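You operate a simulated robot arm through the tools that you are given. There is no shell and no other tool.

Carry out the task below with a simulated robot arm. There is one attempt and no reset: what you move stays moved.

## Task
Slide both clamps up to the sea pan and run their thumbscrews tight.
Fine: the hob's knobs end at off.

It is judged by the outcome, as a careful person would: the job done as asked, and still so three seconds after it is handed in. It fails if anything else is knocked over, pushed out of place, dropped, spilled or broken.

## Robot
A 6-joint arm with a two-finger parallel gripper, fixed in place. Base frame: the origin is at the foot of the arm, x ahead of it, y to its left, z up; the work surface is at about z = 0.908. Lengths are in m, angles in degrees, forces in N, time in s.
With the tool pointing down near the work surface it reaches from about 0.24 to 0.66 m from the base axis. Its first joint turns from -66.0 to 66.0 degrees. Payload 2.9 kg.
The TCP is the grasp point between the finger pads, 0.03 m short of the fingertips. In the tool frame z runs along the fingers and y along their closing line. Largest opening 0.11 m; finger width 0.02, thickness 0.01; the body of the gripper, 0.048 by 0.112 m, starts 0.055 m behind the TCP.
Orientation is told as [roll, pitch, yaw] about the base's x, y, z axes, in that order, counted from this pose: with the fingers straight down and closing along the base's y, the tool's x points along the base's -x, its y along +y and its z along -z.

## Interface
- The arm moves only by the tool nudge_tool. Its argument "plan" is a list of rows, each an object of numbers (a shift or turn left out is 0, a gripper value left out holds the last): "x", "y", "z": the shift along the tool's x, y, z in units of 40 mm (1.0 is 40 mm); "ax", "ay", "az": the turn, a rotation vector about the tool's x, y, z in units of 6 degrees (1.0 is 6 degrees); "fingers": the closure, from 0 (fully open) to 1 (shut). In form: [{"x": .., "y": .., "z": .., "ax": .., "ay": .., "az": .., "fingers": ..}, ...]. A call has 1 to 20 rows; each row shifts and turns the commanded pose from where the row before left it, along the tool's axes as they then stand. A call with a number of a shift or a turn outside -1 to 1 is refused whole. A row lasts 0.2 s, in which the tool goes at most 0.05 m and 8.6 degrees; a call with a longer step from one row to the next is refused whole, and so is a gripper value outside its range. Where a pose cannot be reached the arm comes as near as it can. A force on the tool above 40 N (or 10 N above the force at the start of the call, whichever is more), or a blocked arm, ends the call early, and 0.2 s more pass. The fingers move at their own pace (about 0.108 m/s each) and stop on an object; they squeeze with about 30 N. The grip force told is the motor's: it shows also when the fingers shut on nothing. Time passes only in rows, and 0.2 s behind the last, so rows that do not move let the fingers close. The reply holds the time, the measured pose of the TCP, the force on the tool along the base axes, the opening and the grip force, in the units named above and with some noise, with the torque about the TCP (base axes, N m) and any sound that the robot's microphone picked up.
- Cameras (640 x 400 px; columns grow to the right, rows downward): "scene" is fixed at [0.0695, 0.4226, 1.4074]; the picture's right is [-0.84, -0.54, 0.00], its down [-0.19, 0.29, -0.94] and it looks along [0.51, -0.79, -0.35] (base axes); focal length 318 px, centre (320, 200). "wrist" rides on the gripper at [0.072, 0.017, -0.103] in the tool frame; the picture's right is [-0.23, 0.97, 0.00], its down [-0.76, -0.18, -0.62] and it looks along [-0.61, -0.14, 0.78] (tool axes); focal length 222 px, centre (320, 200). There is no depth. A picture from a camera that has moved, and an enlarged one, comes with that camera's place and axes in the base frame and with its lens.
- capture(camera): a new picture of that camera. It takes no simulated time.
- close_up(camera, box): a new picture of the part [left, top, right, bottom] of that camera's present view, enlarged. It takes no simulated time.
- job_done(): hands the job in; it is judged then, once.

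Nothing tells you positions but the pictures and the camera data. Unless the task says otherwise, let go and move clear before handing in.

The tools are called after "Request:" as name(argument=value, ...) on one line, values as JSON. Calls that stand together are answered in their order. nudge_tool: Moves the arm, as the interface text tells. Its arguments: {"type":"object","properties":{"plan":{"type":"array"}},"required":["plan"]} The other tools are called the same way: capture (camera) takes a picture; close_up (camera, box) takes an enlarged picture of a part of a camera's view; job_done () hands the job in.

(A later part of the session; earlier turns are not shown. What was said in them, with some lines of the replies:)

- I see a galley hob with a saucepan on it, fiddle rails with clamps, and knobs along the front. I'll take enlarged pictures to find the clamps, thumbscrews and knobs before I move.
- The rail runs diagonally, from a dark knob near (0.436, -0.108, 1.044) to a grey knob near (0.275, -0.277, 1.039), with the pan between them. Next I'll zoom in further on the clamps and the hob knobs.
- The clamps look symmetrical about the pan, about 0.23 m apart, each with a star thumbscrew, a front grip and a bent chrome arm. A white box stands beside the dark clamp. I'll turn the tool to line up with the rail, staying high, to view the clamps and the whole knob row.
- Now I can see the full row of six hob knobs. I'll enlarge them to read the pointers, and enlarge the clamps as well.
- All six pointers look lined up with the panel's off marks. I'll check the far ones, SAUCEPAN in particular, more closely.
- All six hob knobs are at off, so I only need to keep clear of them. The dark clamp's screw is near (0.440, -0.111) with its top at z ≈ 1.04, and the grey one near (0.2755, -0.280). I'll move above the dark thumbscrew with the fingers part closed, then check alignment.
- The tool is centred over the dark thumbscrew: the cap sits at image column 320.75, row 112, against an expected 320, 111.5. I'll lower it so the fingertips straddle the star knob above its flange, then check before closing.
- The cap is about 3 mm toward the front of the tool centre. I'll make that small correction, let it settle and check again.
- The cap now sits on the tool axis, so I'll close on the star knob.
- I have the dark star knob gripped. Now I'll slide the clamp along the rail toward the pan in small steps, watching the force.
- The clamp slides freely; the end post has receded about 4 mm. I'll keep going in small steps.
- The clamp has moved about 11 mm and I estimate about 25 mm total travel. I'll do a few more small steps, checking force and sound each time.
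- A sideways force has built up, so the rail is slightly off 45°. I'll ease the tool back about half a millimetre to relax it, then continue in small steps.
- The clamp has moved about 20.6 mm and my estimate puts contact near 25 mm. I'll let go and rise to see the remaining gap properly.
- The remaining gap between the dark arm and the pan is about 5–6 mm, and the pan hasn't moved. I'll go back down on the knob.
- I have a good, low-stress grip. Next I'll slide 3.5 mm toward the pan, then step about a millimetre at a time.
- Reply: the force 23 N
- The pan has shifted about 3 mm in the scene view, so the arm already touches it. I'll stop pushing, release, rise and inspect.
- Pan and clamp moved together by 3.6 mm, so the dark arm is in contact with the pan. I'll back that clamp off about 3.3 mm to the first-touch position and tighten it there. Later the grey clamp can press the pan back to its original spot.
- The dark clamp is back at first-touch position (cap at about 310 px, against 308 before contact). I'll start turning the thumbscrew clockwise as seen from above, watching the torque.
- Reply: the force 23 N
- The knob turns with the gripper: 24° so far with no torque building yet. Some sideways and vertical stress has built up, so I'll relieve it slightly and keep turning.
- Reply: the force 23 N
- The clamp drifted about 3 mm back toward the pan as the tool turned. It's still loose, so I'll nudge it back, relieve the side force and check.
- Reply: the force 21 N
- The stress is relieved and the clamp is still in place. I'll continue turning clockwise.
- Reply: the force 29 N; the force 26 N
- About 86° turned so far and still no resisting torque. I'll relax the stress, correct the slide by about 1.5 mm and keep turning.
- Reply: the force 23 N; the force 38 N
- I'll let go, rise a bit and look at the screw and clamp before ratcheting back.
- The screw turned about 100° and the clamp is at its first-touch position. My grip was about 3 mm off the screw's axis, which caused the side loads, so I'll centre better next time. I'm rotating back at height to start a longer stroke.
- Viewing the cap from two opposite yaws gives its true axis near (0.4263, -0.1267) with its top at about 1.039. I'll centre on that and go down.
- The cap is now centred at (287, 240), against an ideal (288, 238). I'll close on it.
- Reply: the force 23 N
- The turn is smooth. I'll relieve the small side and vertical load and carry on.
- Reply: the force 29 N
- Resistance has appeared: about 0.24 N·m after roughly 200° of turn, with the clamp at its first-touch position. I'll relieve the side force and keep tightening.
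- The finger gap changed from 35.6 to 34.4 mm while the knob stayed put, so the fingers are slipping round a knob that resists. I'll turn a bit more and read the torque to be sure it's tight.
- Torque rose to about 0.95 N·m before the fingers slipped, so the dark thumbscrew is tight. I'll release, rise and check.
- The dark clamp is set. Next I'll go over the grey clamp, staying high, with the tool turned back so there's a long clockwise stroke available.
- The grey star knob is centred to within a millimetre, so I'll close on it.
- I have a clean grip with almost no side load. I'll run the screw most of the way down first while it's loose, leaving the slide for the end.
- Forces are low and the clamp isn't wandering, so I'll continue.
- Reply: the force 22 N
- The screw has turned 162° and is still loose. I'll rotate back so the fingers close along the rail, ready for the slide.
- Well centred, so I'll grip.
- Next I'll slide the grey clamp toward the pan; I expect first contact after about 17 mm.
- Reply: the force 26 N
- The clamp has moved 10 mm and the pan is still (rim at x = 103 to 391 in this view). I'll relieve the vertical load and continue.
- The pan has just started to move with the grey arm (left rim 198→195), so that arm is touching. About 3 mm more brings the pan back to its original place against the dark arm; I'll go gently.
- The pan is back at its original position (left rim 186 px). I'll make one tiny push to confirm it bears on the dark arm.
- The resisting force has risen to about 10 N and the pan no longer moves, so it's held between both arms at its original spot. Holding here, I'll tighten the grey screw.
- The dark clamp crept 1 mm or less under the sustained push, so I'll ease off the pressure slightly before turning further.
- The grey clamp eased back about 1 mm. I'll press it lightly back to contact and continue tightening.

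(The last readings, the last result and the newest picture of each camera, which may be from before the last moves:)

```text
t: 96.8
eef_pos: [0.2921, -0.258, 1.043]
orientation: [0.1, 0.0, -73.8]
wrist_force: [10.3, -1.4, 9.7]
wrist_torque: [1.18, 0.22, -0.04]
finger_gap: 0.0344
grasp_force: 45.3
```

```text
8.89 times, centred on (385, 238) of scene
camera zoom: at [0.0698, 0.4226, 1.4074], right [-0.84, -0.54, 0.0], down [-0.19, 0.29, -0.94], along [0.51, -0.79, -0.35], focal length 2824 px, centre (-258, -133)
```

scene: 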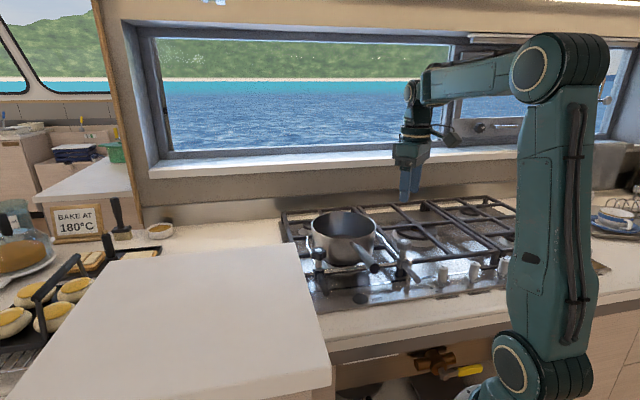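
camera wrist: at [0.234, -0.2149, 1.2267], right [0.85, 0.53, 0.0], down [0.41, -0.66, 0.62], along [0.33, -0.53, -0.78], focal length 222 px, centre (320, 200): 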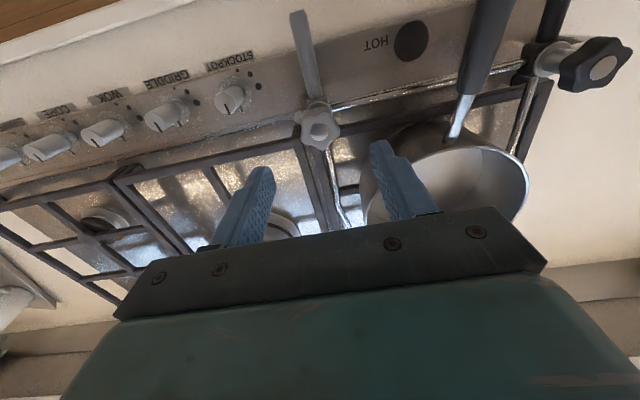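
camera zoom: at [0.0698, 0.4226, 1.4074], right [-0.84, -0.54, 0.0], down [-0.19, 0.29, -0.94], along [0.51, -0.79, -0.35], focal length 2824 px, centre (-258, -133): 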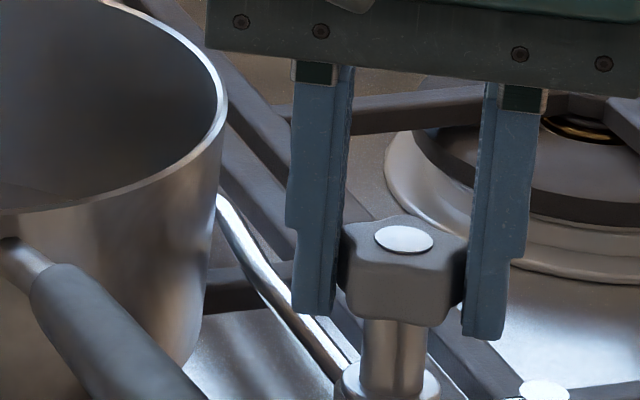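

Request:
nudge_tool(plan=[{"y": 0.022, "x": 0.012, "z": -0.005}, {}])

Request:
close_up(camera="scene", box=[360, 215, 410, 260])

Request:
nudge_tool(plan=[{"az": 0.6}, {"az": 0.6}, {}])

Request:
close_up(camera="scene", box=[300, 215, 350, 260])

Request:
close_up(camera="scene", box=[360, 215, 410, 260])

```text
t: 97.4
eef_pos: [0.2918, -0.2585, 1.0433]
orientation: [0.1, 0.0, -74.0]
wrist_force: [5.5, -4.5, 19.6]
wrist_torque: [0.88, 0.29, -0.05]
finger_gap: 0.0342
grasp_force: 45.4
```

```text
8.89 times, centred on (385, 238) of scene
camera zoom: at [0.0695, 0.4226, 1.4074], right [-0.84, -0.54, 0.0], down [-0.19, 0.29, -0.94], along [0.51, -0.79, -0.35], focal length 2824 px, centre (-258, -133)
```

zoom: 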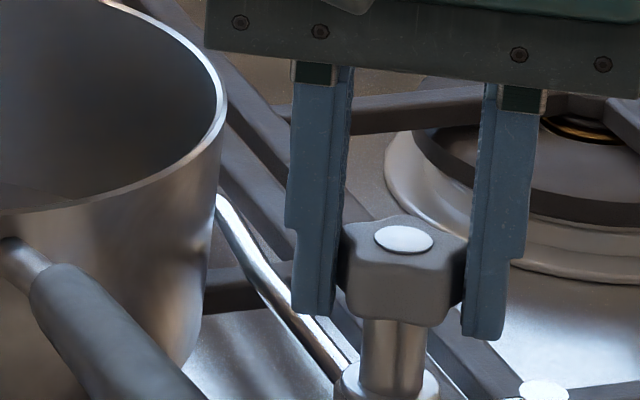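

```text
t: 98.2
eef_pos: [0.2913, -0.2592, 1.0433]
orientation: [0.2, -0.1, -81.2]
wrist_force: [1.1, -4.0, 20.2]
wrist_torque: [-1.14, -0.07, -0.04]
finger_gap: 0.0342
grasp_force: 45.3
```

```text
8.89 times, centred on (325, 238) of scene
camera zoom: at [0.0694, 0.4227, 1.4074], right [-0.84, -0.54, 0.0], down [-0.19, 0.29, -0.94], along [0.51, -0.79, -0.35], focal length 2824 px, centre (276, -133)
```

zoom: 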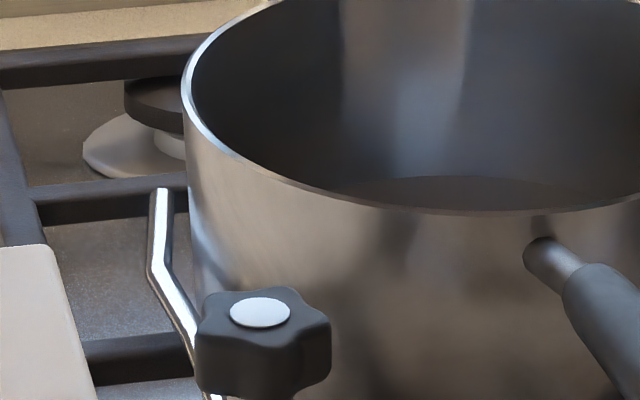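

```text
8.89 times, centred on (385, 238) of scene
camera zoom: at [0.0694, 0.4227, 1.4074], right [-0.84, -0.54, 0.0], down [-0.19, 0.29, -0.94], along [0.51, -0.79, -0.35], focal length 2824 px, centre (-258, -133)
```

zoom: 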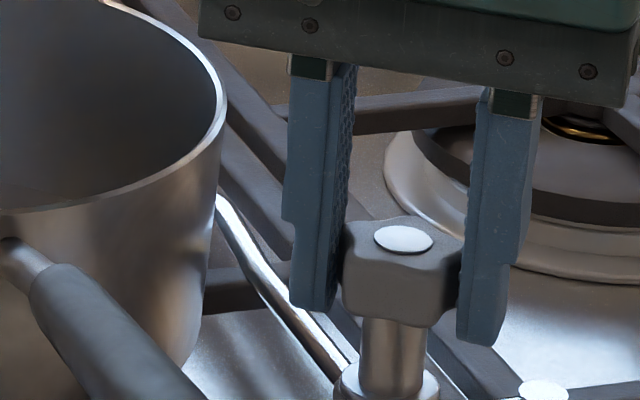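

Both arms are in contact. I'll keep turning; the dark screw bit at about 200°, so this one should bite now.

Request:
nudge_tool(plan=[{"z": -0.01, "y": 0.004}, {"az": 0.6}, {"az": 0.6}, {}])

Request:
close_up(camera="scene", box=[300, 215, 350, 260])

Request:
close_up(camera="scene", box=[360, 215, 410, 260])

```text
t: 99.2
eef_pos: [0.2935, -0.2564, 1.0427]
orientation: [0.1, 0.1, -88.1]
wrist_force: [-1.8, -3.1, 12.5]
wrist_torque: [-0.3, -0.08, 0.85]
finger_gap: 0.0349
grasp_force: 44.8
```

```text
8.89 times, centred on (325, 238) of scene
camera zoom: at [0.0694, 0.4226, 1.4075], right [-0.84, -0.54, 0.0], down [-0.19, 0.29, -0.94], along [0.51, -0.79, -0.35], focal length 2824 px, centre (276, -133)
```

zoom: 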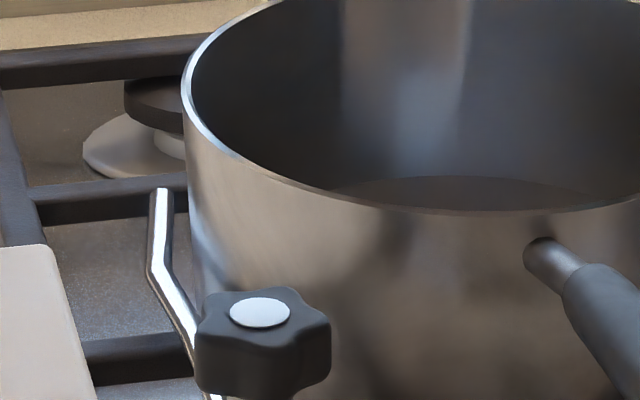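

```text
8.89 times, centred on (385, 238) of scene
camera zoom: at [0.0694, 0.4226, 1.4075], right [-0.84, -0.54, 0.0], down [-0.19, 0.29, -0.94], along [0.51, -0.79, -0.35], focal length 2824 px, centre (-258, -133)
```

zoom: 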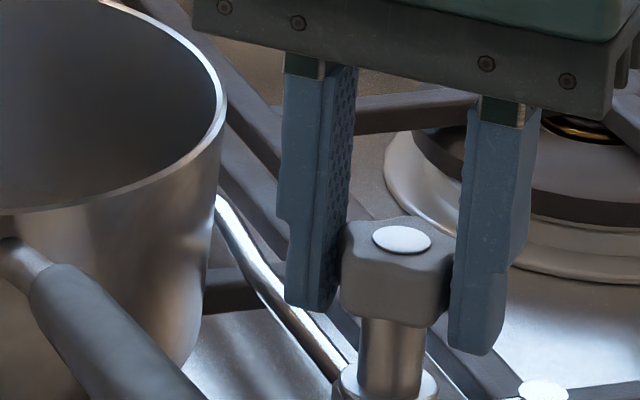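

The torque jumped to 0.85 N·m, so it's biting. I'll give a little more turn to confirm it's hard tight.

Request:
nudge_tool(plan=[{"az": 0.4}, {}])

Request:
nudge_tool(plan=[{"az": 0.4}, {}])

Request:
close_up(camera="scene", box=[360, 215, 410, 260])

```text
t: 99.8
eef_pos: [0.2932, -0.2557, 1.043]
orientation: [-0.1, 0.1, -90.4]
wrist_force: [2.7, 1.1, -0.5]
wrist_torque: [0.11, -0.14, 0.84]
finger_gap: 0.0353
grasp_force: 45.1
```

```text
t: 100.4
eef_pos: [0.2927, -0.256, 1.043]
orientation: [0.0, 0.2, -93.0]
wrist_force: [4.5, 2.1, -6.5]
wrist_torque: [0.27, -0.1, 0.76]
finger_gap: 0.0355
grasp_force: 45.3
```

```text
8.89 times, centred on (385, 238) of scene
camera zoom: at [0.0697, 0.4226, 1.4074], right [-0.84, -0.54, 0.0], down [-0.19, 0.29, -0.94], along [0.51, -0.79, -0.35], focal length 2824 px, centre (-258, -133)
```

zoom: 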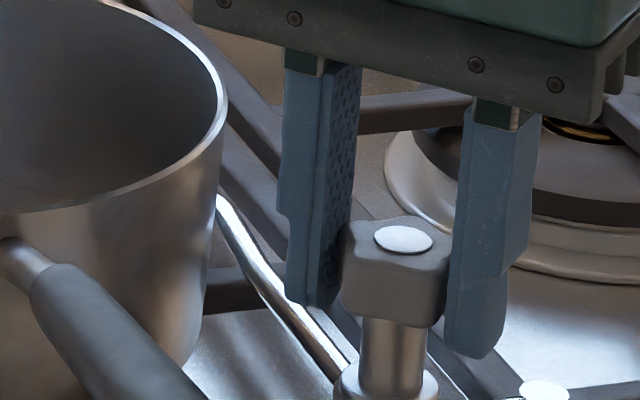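

The fingers now slip round the knob at about 0.8 N·m, so the grey thumbscrew is hard tight. I'll release, rise and inspect.

Request:
nudge_tool(plan=[{"fingers": 0.4}, {"fingers": 0.4}, {"z": -0.5}, {"z": -0.8}, {"z": -0.8}, {"z": -0.8}, {"z": -0.6}, {}])

Request:
close_up(camera="scene", box=[300, 215, 350, 260])

Request:
close_up(camera="scene", box=[360, 215, 410, 260])

Request:
close_up(camera="scene", box=[300, 200, 420, 290])

Request:
capture(camera="wrist")

```text
t: 102.2
eef_pos: [0.2922, -0.259, 1.1857]
orientation: [0.0, 0.0, -93.0]
wrist_force: [1.1, 1.2, -0.6]
wrist_torque: [0.0, 0.03, -0.03]
finger_gap: 0.0658
grasp_force: 0.0
```

```text
8.89 times, centred on (325, 238) of scene
camera zoom: at [0.0695, 0.4226, 1.4074], right [-0.84, -0.54, 0.0], down [-0.19, 0.29, -0.94], along [0.51, -0.79, -0.35], focal length 2824 px, centre (276, -133)
```

zoom: 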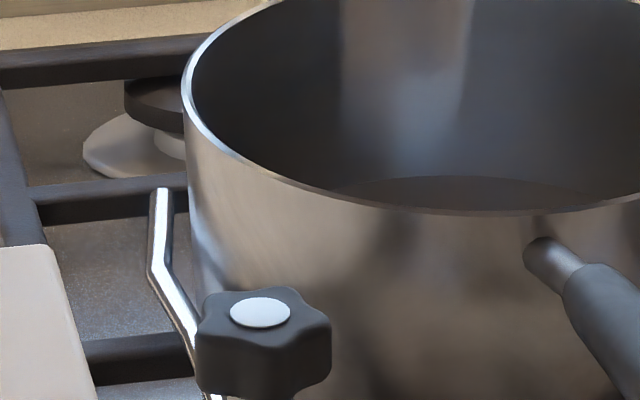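

```text
8.89 times, centred on (385, 238) of scene
camera zoom: at [0.0695, 0.4226, 1.4074], right [-0.84, -0.54, 0.0], down [-0.19, 0.29, -0.94], along [0.51, -0.79, -0.35], focal length 2824 px, centre (-258, -133)
```

zoom: 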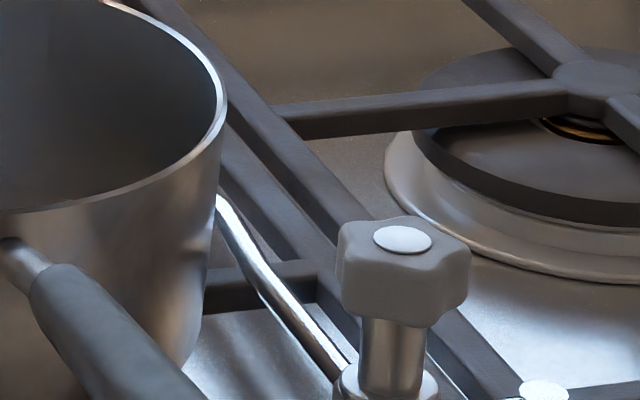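

```text
4.44 times, centred on (360, 245) of scene
camera zoom: at [0.0695, 0.4226, 1.4074], right [-0.84, -0.54, 0.0], down [-0.19, 0.29, -0.94], along [0.51, -0.79, -0.35], focal length 1412 px, centre (142, 0)
```

zoom: 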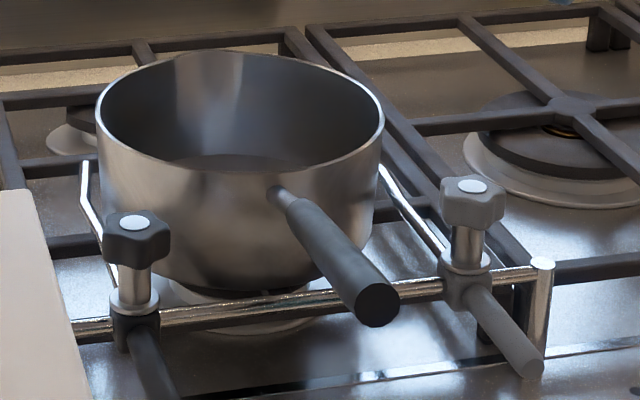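

```text
taken
camera wrist: at [0.3128, -0.1889, 1.2877], right [0.96, -0.28, 0.0], down [-0.22, -0.75, 0.62], along [-0.17, -0.6, -0.78], focal length 222 px, centre (320, 200)
```

wrist: 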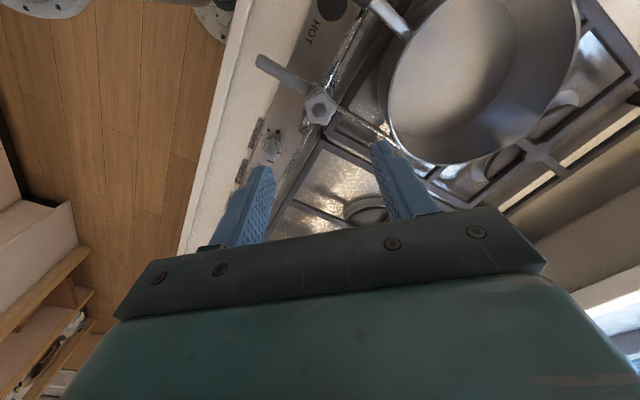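

Everything looks right: the pan is within about 1 mm of its start and both arms touch it. The dark clamp crept slightly when pushed, so I'll re-check its screw, starting by moving above it.

Request:
nudge_tool(plan=[{"az": -1}, {"az": -1.0}, {"az": -0.17}, {"x": 0.534, "y": 0.775}, {"x": 0.534, "y": 0.775}, {"x": 0.534, "y": 0.775}, {"x": 0.534, "y": 0.775}, {"x": 0.534, "y": 0.775}, {}, {}])

Request:
close_up(camera="wrist", box=[270, 60, 370, 160])

Request:
capture(camera="wrist")

```text
t: 104.4
eef_pos: [0.4282, -0.1275, 1.1832]
orientation: [0.0, 0.0, -80.0]
wrist_force: [2.0, 0.7, 1.0]
wrist_torque: [0.0, -0.03, -0.01]
finger_gap: 0.0661
grasp_force: 0.1
```

```text
4.00 times, centred on (320, 110) of wrist
camera zoom: at [0.4315, -0.0552, 1.2845], right [1.0, -0.05, 0.0], down [-0.04, -0.78, 0.62], along [-0.03, -0.62, -0.78], focal length 888 px, centre (320, 560)
```

zoom: 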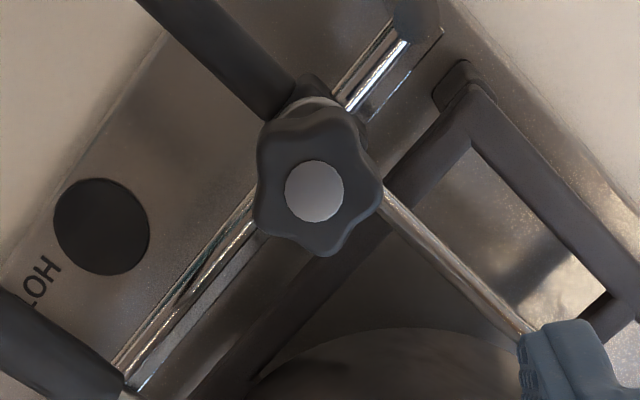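

```text
taken
camera wrist: at [0.4315, -0.0552, 1.2845], right [1.0, -0.05, 0.0], down [-0.04, -0.78, 0.62], along [-0.03, -0.62, -0.78], focal length 222 px, centre (320, 200)
```

wrist: 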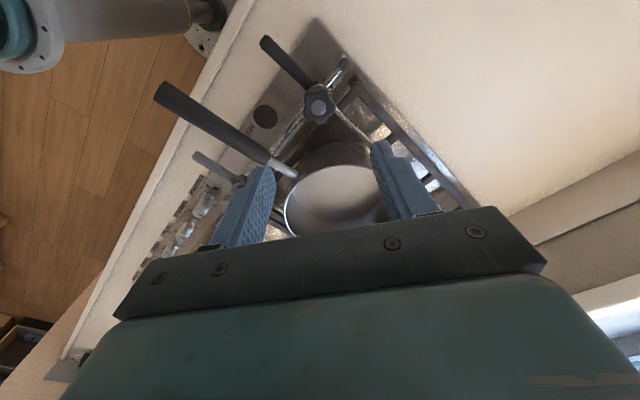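

Request:
nudge_tool(plan=[{"x": 0.095, "y": -0.042}, {"z": 0.7}, {"z": 0.7}, {"z": 0.7}, {"z": 0.7}, {"z": 0.4}, {"z": 0.2}, {}, {}])

Request:
close_up(camera="wrist", box=[230, 110, 430, 235])

```text
t: 106.4
eef_pos: [0.4237, -0.1226, 1.047]
orientation: [0.0, 0.1, -80.1]
wrist_force: [0.1, 0.9, -0.3]
wrist_torque: [-0.03, 0.03, 0.05]
finger_gap: 0.066
grasp_force: 0.2
```

```text
3.20 times, centred on (330, 172) of wrist
camera zoom: at [0.4271, -0.05, 1.1493], right [1.0, -0.05, 0.0], down [-0.04, -0.78, 0.62], along [-0.03, -0.62, -0.78], focal length 711 px, centre (288, 288)
```

zoom: 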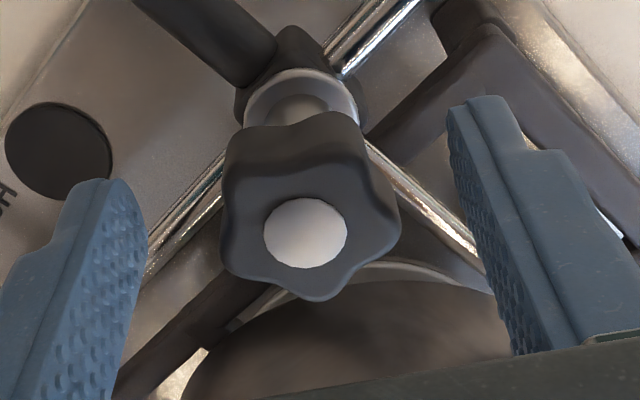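

Request:
nudge_tool(plan=[{"x": -0.018, "y": 0.078, "z": 0.075}, {}, {}])

Request:
close_up(camera="wrist", box=[230, 110, 430, 235])

```text
t: 107.2
eef_pos: [0.4266, -0.1224, 1.0444]
orientation: [0.0, 0.0, -80.0]
wrist_force: [1.1, -0.8, -0.3]
wrist_torque: [-0.02, 0.0, 0.01]
finger_gap: 0.066
grasp_force: 0.0
```

```text
3.20 times, centred on (330, 172) of wrist
camera zoom: at [0.4303, -0.0496, 1.1464], right [1.0, -0.05, 0.0], down [-0.04, -0.78, 0.62], along [-0.03, -0.62, -0.78], focal length 711 px, centre (288, 288)
```

zoom: 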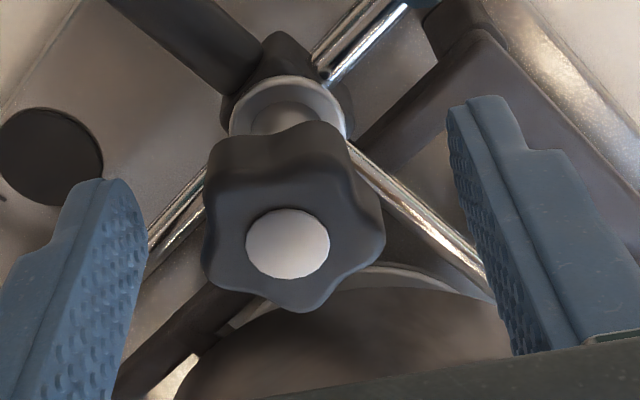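

Request:
nudge_tool(plan=[{"x": -0.028}, {"fingers": 0.6}, {"fingers": 0.8}, {"fingers": 0.8}, {}])

Request:
close_up(camera="scene", box=[295, 225, 345, 270])

```text
t: 108.4
eef_pos: [0.4256, -0.1229, 1.0447]
orientation: [0.0, -0.1, -80.0]
wrist_force: [-4.6, -1.7, 0.9]
wrist_torque: [0.1, 0.23, -0.04]
finger_gap: 0.0342
grasp_force: 45.5
```

```text
8.89 times, centred on (320, 248) of scene
camera zoom: at [0.0694, 0.4226, 1.4075], right [-0.84, -0.54, 0.0], down [-0.19, 0.29, -0.94], along [0.51, -0.79, -0.35], focal length 2824 px, centre (320, -222)
```

zoom: 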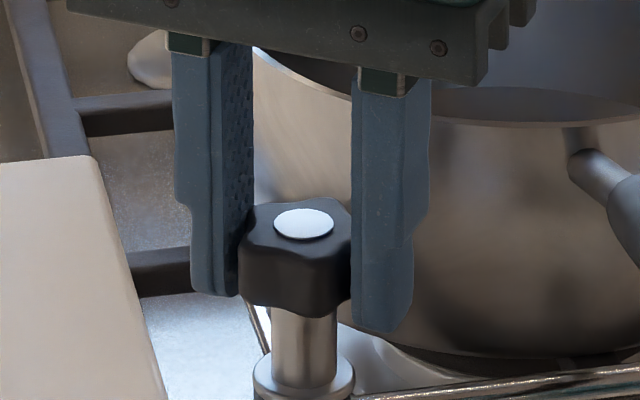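

I have a narrow, well-seated grip. Now I'll test by turning clockwise a few degrees at a time.

Request:
nudge_tool(plan=[{"az": 0.4}, {}])

Request:
nudge_tool(plan=[{"az": 0.4}, {}])

Request:
nudge_tool(plan=[{"az": 0.3}, {}])

Request:
close_up(camera="scene", box=[295, 225, 345, 270])

```text
t: 109.0
eef_pos: [0.4265, -0.1234, 1.0447]
orientation: [0.0, 0.0, -82.4]
wrist_force: [-5.5, -5.4, -4.3]
wrist_torque: [0.13, 0.23, 0.65]
finger_gap: 0.0344
grasp_force: 44.9
```

```text
t: 109.6
eef_pos: [0.427, -0.1222, 1.0447]
orientation: [-0.1, 0.1, -84.8]
wrist_force: [-6.2, -0.2, -8.5]
wrist_torque: [0.02, -0.01, 0.93]
finger_gap: 0.0343
grasp_force: 45.1
```

```text
t: 110.2
eef_pos: [0.4268, -0.1226, 1.0463]
orientation: [0.0, 0.0, -86.6]
wrist_force: [-3.9, 0.4, -15.2]
wrist_torque: [0.2, 0.08, 0.9]
finger_gap: 0.0349
grasp_force: 44.7
```

```text
8.89 times, centred on (320, 248) of scene
camera zoom: at [0.0697, 0.4226, 1.4075], right [-0.84, -0.54, 0.0], down [-0.19, 0.29, -0.94], along [0.51, -0.79, -0.35], focal length 2824 px, centre (320, -222)
```

zoom: 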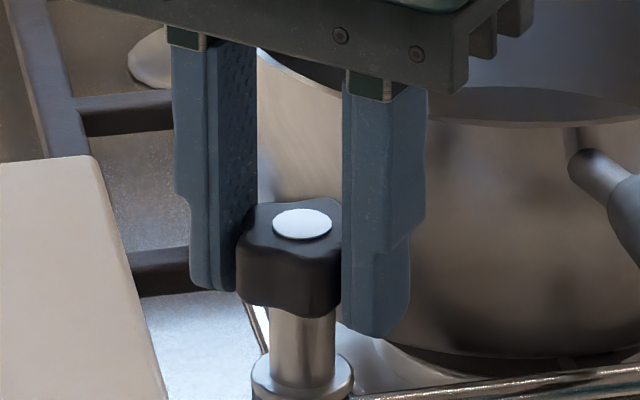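

It's hard tight: 0.65 N·m within 2.4° and 0.93 by 4.8°, then the fingers slip. My grip eased the clamp about 0.5 mm away from the pan, so I'll nudge it gently back.

Request:
nudge_tool(plan=[{"x": -0.014, "y": -0.016, "z": 0.006}, {}])

Request:
close_up(camera="scene", box=[295, 225, 345, 270])

```text
t: 110.8
eef_pos: [0.4279, -0.123, 1.0452]
orientation: [0.0, 0.0, -86.5]
wrist_force: [-1.6, 1.8, -15.1]
wrist_torque: [0.33, 0.12, 0.81]
finger_gap: 0.0348
grasp_force: 44.8
```

```text
8.89 times, centred on (320, 248) of scene
camera zoom: at [0.0697, 0.4226, 1.4074], right [-0.84, -0.54, 0.0], down [-0.19, 0.29, -0.94], along [0.51, -0.79, -0.35], focal length 2824 px, centre (320, -222)
```

zoom: 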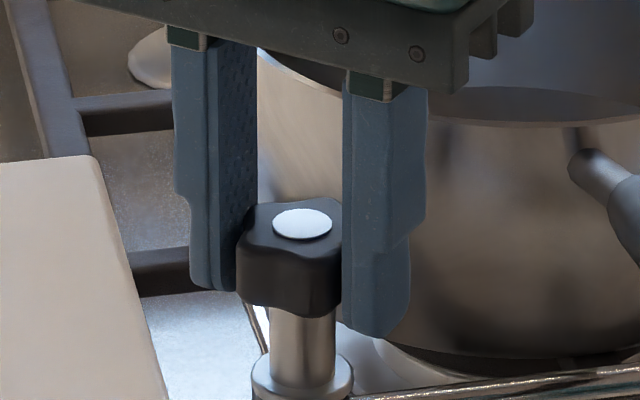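

Request:
nudge_tool(plan=[{"x": -0.014, "y": -0.016, "z": 0.008}, {}])

Request:
nudge_tool(plan=[{"x": -0.012, "y": -0.013}, {}, {}])

Request:
close_up(camera="scene", box=[295, 225, 345, 270])

```text
t: 111.4
eef_pos: [0.4271, -0.123, 1.0446]
orientation: [-0.1, 0.1, -86.4]
wrist_force: [-1.7, 12.0, -14.8]
wrist_torque: [-0.09, -0.1, 0.65]
finger_gap: 0.0347
grasp_force: 44.9
```

```text
t: 112.2
eef_pos: [0.4263, -0.1231, 1.0451]
orientation: [0.1, 0.2, -86.2]
wrist_force: [0.1, 25.2, -8.1]
wrist_torque: [-0.15, -0.15, 0.58]
finger_gap: 0.0349
grasp_force: 44.9
```

```text
8.89 times, centred on (320, 248) of scene
camera zoom: at [0.0697, 0.4234, 1.4072], right [-0.84, -0.54, 0.0], down [-0.19, 0.29, -0.94], along [0.51, -0.79, -0.35], focal length 2824 px, centre (320, -222)
```

zoom: 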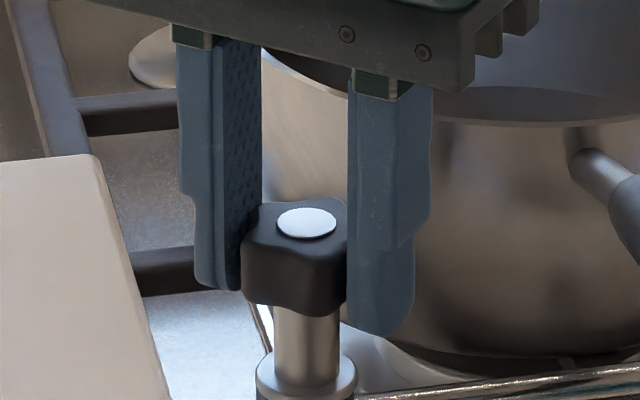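

The clamp is back against the pan (cap at 307 px). I'll take the load off and let go.

Request:
nudge_tool(plan=[{"x": 0.015, "y": 0.016}, {}])

Request:
close_up(camera="scene", box=[295, 225, 345, 270])

Request:
close_up(camera="scene", box=[300, 200, 420, 290])

```text
t: 112.8
eef_pos: [0.427, -0.1238, 1.0438]
orientation: [-0.1, 0.1, -86.4]
wrist_force: [-2.0, 23.4, -8.7]
wrist_torque: [0.16, -0.15, 0.6]
finger_gap: 0.0348
grasp_force: 44.7
```

```text
8.89 times, centred on (320, 248) of scene
camera zoom: at [0.0696, 0.4233, 1.4072], right [-0.84, -0.54, 0.0], down [-0.19, 0.29, -0.94], along [0.51, -0.79, -0.35], focal length 2824 px, centre (320, -222)
```

zoom: 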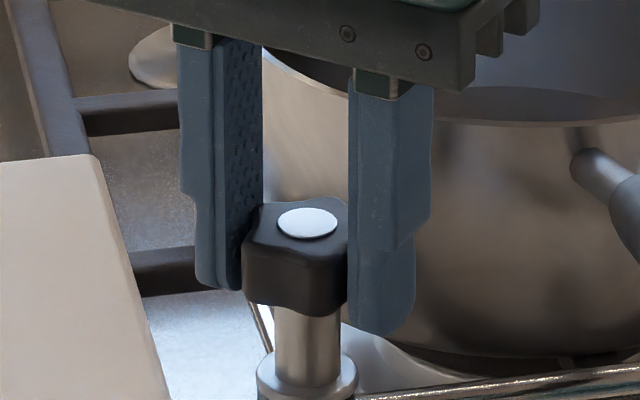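

```text
4.44 times, centred on (360, 245) of scene
camera zoom: at [0.0696, 0.4233, 1.4072], right [-0.84, -0.54, 0.0], down [-0.19, 0.29, -0.94], along [0.51, -0.79, -0.35], focal length 1412 px, centre (142, 0)
```

zoom: 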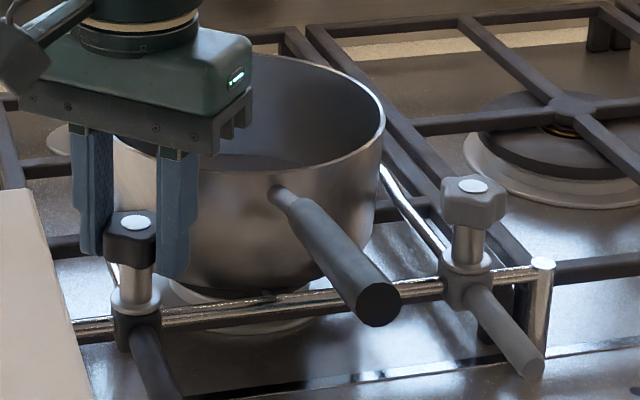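

Request:
nudge_tool(plan=[{"fingers": 0.4}, {"fingers": 0.4}, {}, {"z": -0.5}, {"z": -0.8}, {"z": -0.8}, {"z": -0.8}, {"z": -0.6}, {}])

Request:
close_up(camera="scene", box=[300, 215, 350, 260])

Request:
close_up(camera="scene", box=[360, 215, 410, 260])

Request:
close_up(camera="scene", box=[300, 200, 420, 290])

```text
t: 114.8
eef_pos: [0.4267, -0.1223, 1.1867]
orientation: [0.0, 0.1, -86.7]
wrist_force: [-0.4, -0.8, 0.7]
wrist_torque: [0.02, 0.03, -0.01]
finger_gap: 0.0662
grasp_force: 0.1
```

```text
8.89 times, centred on (325, 238) of scene
camera zoom: at [0.0695, 0.4226, 1.4074], right [-0.84, -0.54, 0.0], down [-0.19, 0.29, -0.94], along [0.51, -0.79, -0.35], focal length 2824 px, centre (276, -133)
```

zoom: 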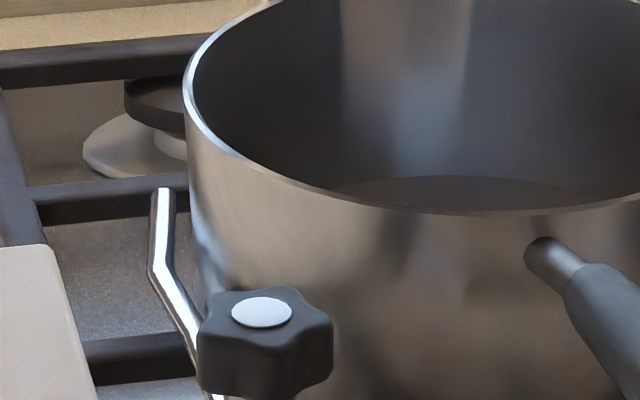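

```text
8.89 times, centred on (385, 238) of scene
camera zoom: at [0.0695, 0.4226, 1.4074], right [-0.84, -0.54, 0.0], down [-0.19, 0.29, -0.94], along [0.51, -0.79, -0.35], focal length 2824 px, centre (-258, -133)
```

zoom: 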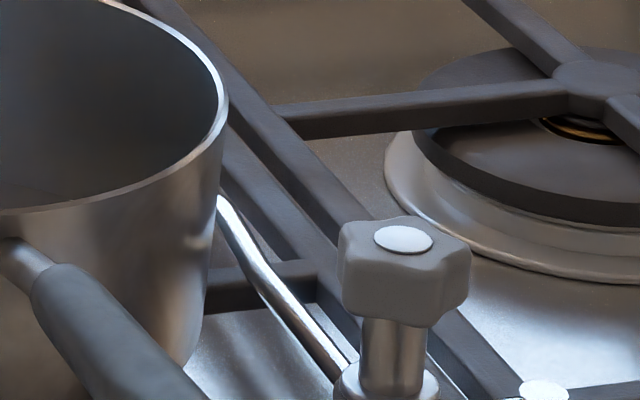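

```text
4.44 times, centred on (360, 245) of scene
camera zoom: at [0.0695, 0.4226, 1.4074], right [-0.84, -0.54, 0.0], down [-0.19, 0.29, -0.94], along [0.51, -0.79, -0.35], focal length 1412 px, centre (142, 0)
```

zoom: 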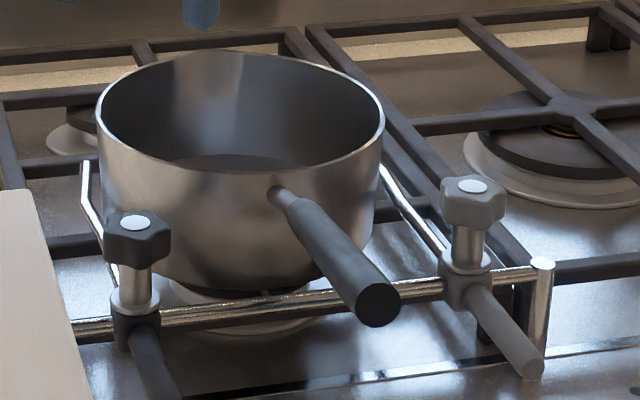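

Both clamps are snug on the pan with tight screws, and the pan is within about 1 mm of its start. I'll rise clear and look over the whole hob, including every knob pointer.

Request:
nudge_tool(plan=[{"z": -0.8}, {"z": -0.8}, {"z": -0.8}, {"az": -1}, {"az": -1}, {"az": -1}, {"az": -1}, {"az": -1}, {"az": -1}, {"az": -0.95}, {"y": -0.8, "fingers": 0.2}, {"y": -0.8}, {"y": -0.8}, {"y": -0.8}, {"y": -0.6}, {"x": 0.5}, {}])

Request:
capture(camera="wrist")

Request:
close_up(camera="wrist", box=[10, 60, 140, 170])

Request:
close_up(camera="wrist", box=[130, 60, 260, 170])

Request:
close_up(camera="wrist", box=[250, 40, 460, 220])

Request:
capture(camera="scene")

```text
t: 118.4
eef_pos: [0.3042, -0.2186, 1.281]
orientation: [0.0, 0.0, -44.9]
wrist_force: [-0.5, 0.5, 0.8]
wrist_torque: [0.0, 0.0, 0.0]
finger_gap: 0.0878
grasp_force: 0.0
```

```text
taken
camera wrist: at [0.2646, -0.1563, 1.3833], right [0.85, 0.53, 0.0], down [0.41, -0.66, 0.62], along [0.33, -0.53, -0.78], focal length 222 px, centre (320, 200)
```

wrist: 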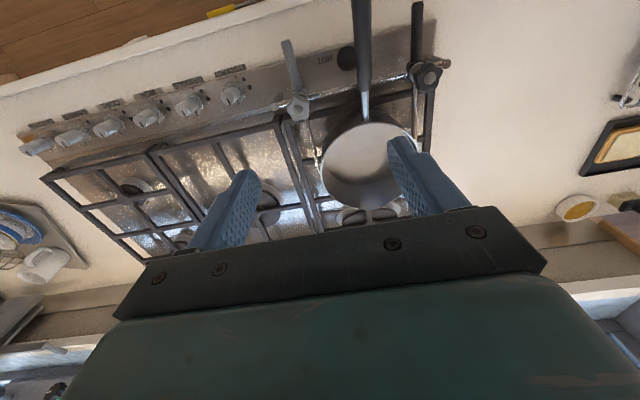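

```text
3.64 times, centred on (75, 115) of wrist
camera zoom: at [0.2646, -0.1563, 1.3833], right [0.85, 0.53, 0.0], down [0.41, -0.66, 0.62], along [0.33, -0.53, -0.78], focal length 808 px, centre (1211, 509)
```

zoom: 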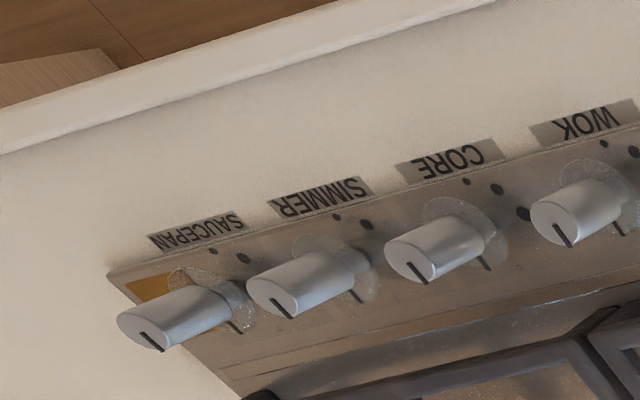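

```text
3.64 times, centred on (195, 115) of wrist
camera zoom: at [0.2646, -0.1563, 1.3833], right [0.85, 0.53, 0.0], down [0.41, -0.66, 0.62], along [0.33, -0.53, -0.78], focal length 808 px, centre (774, 509)
```

zoom: 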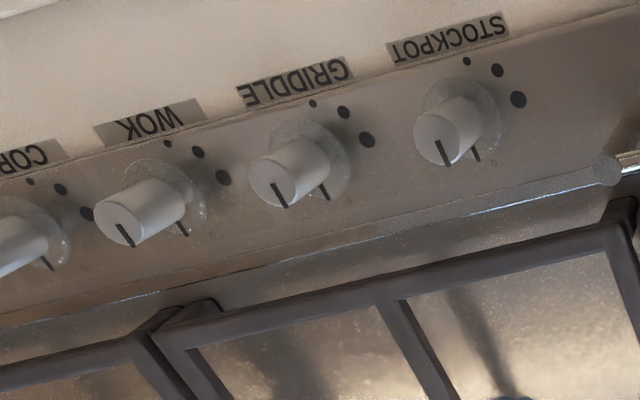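

```text
2.22 times, centred on (355, 130) of wrist
camera zoom: at [0.2646, -0.1563, 1.3833], right [0.85, 0.53, 0.0], down [0.41, -0.66, 0.62], along [0.33, -0.53, -0.78], focal length 494 px, centre (242, 356)
```

zoom: 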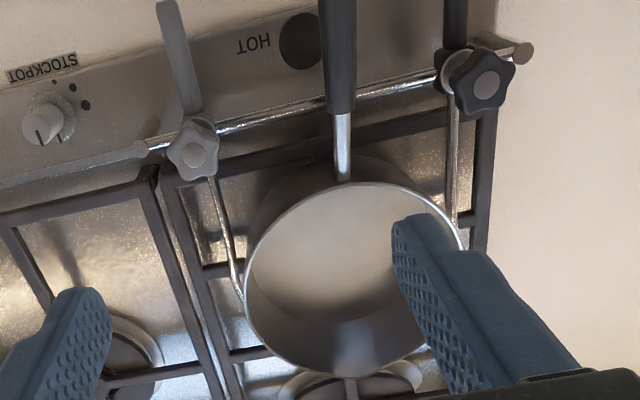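

```text
taken
```

scene: 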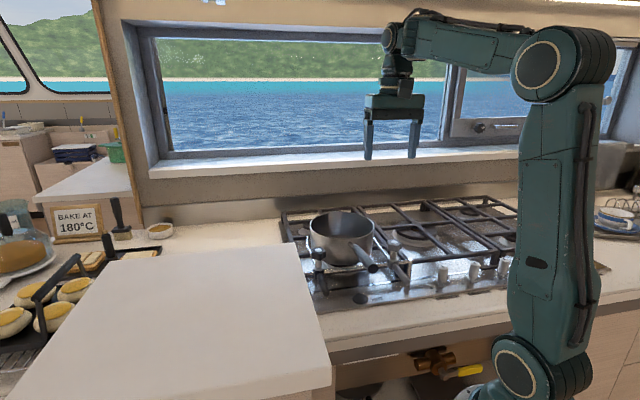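

All six hob pointers are on their off marks, both clamps sit against the pan, and the arm is clear. I'll wait a moment to confirm nothing drifts.

Request:
nudge_tool(plan=[{}, {}, {}, {}, {}, {}, {}, {}, {}, {}])

Request:
close_up(camera="scene", box=[300, 200, 420, 290])

```text
t: 120.6
eef_pos: [0.3042, -0.2183, 1.2808]
orientation: [0.0, 0.1, -44.9]
wrist_force: [0.2, 0.5, -0.3]
wrist_torque: [0.01, 0.0, -0.06]
finger_gap: 0.0881
grasp_force: 0.0
```

```text
4.44 times, centred on (360, 245) of scene
camera zoom: at [0.0695, 0.4226, 1.4074], right [-0.84, -0.54, 0.0], down [-0.19, 0.29, -0.94], along [0.51, -0.79, -0.35], focal length 1412 px, centre (142, 0)
```

zoom: 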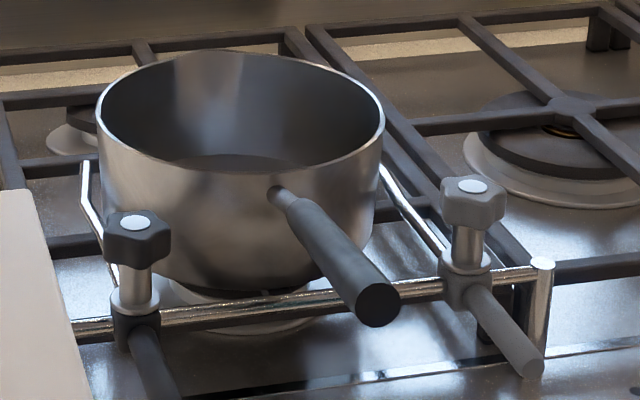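

Nothing has drifted: the pan is held between both clamps, the thumbscrews are tight, the hob knobs are off and the arm is clear. I'm handing the job in.

Request:
job_done()

```text
The job is handed in.
```

Both clamps are up against the pan and both thumbscrews are tight. All six hob knobs are still at off, as they were at the start, and the arm is clear.

- **Thumbscrews:** each took about 200° of clockwise turn. They then resisted at roughly 0.85–0.95 N·m until the fingers slipped, which I took as hard tight. I re-gripped the dark one afterwards and it did not turn further.
- **Pan position:** the first push with the dark clamp shifted the pan about 3.5 mm. I used the grey clamp to press it back, and it now sits within about 1 mm of where it started.
- **Contact:** in the pictures a few millimetres of gap still seem to show between the dark clamp's arm and the pan. I judged contact by the pan moving with each clamp and by the force rising.
- **Holding strength:** the tightened dark clamp crept about 1 mm under roughly 10 N of sideways push. I nudged it back against the pan, and nothing moved while I watched for about two seconds before handing in.
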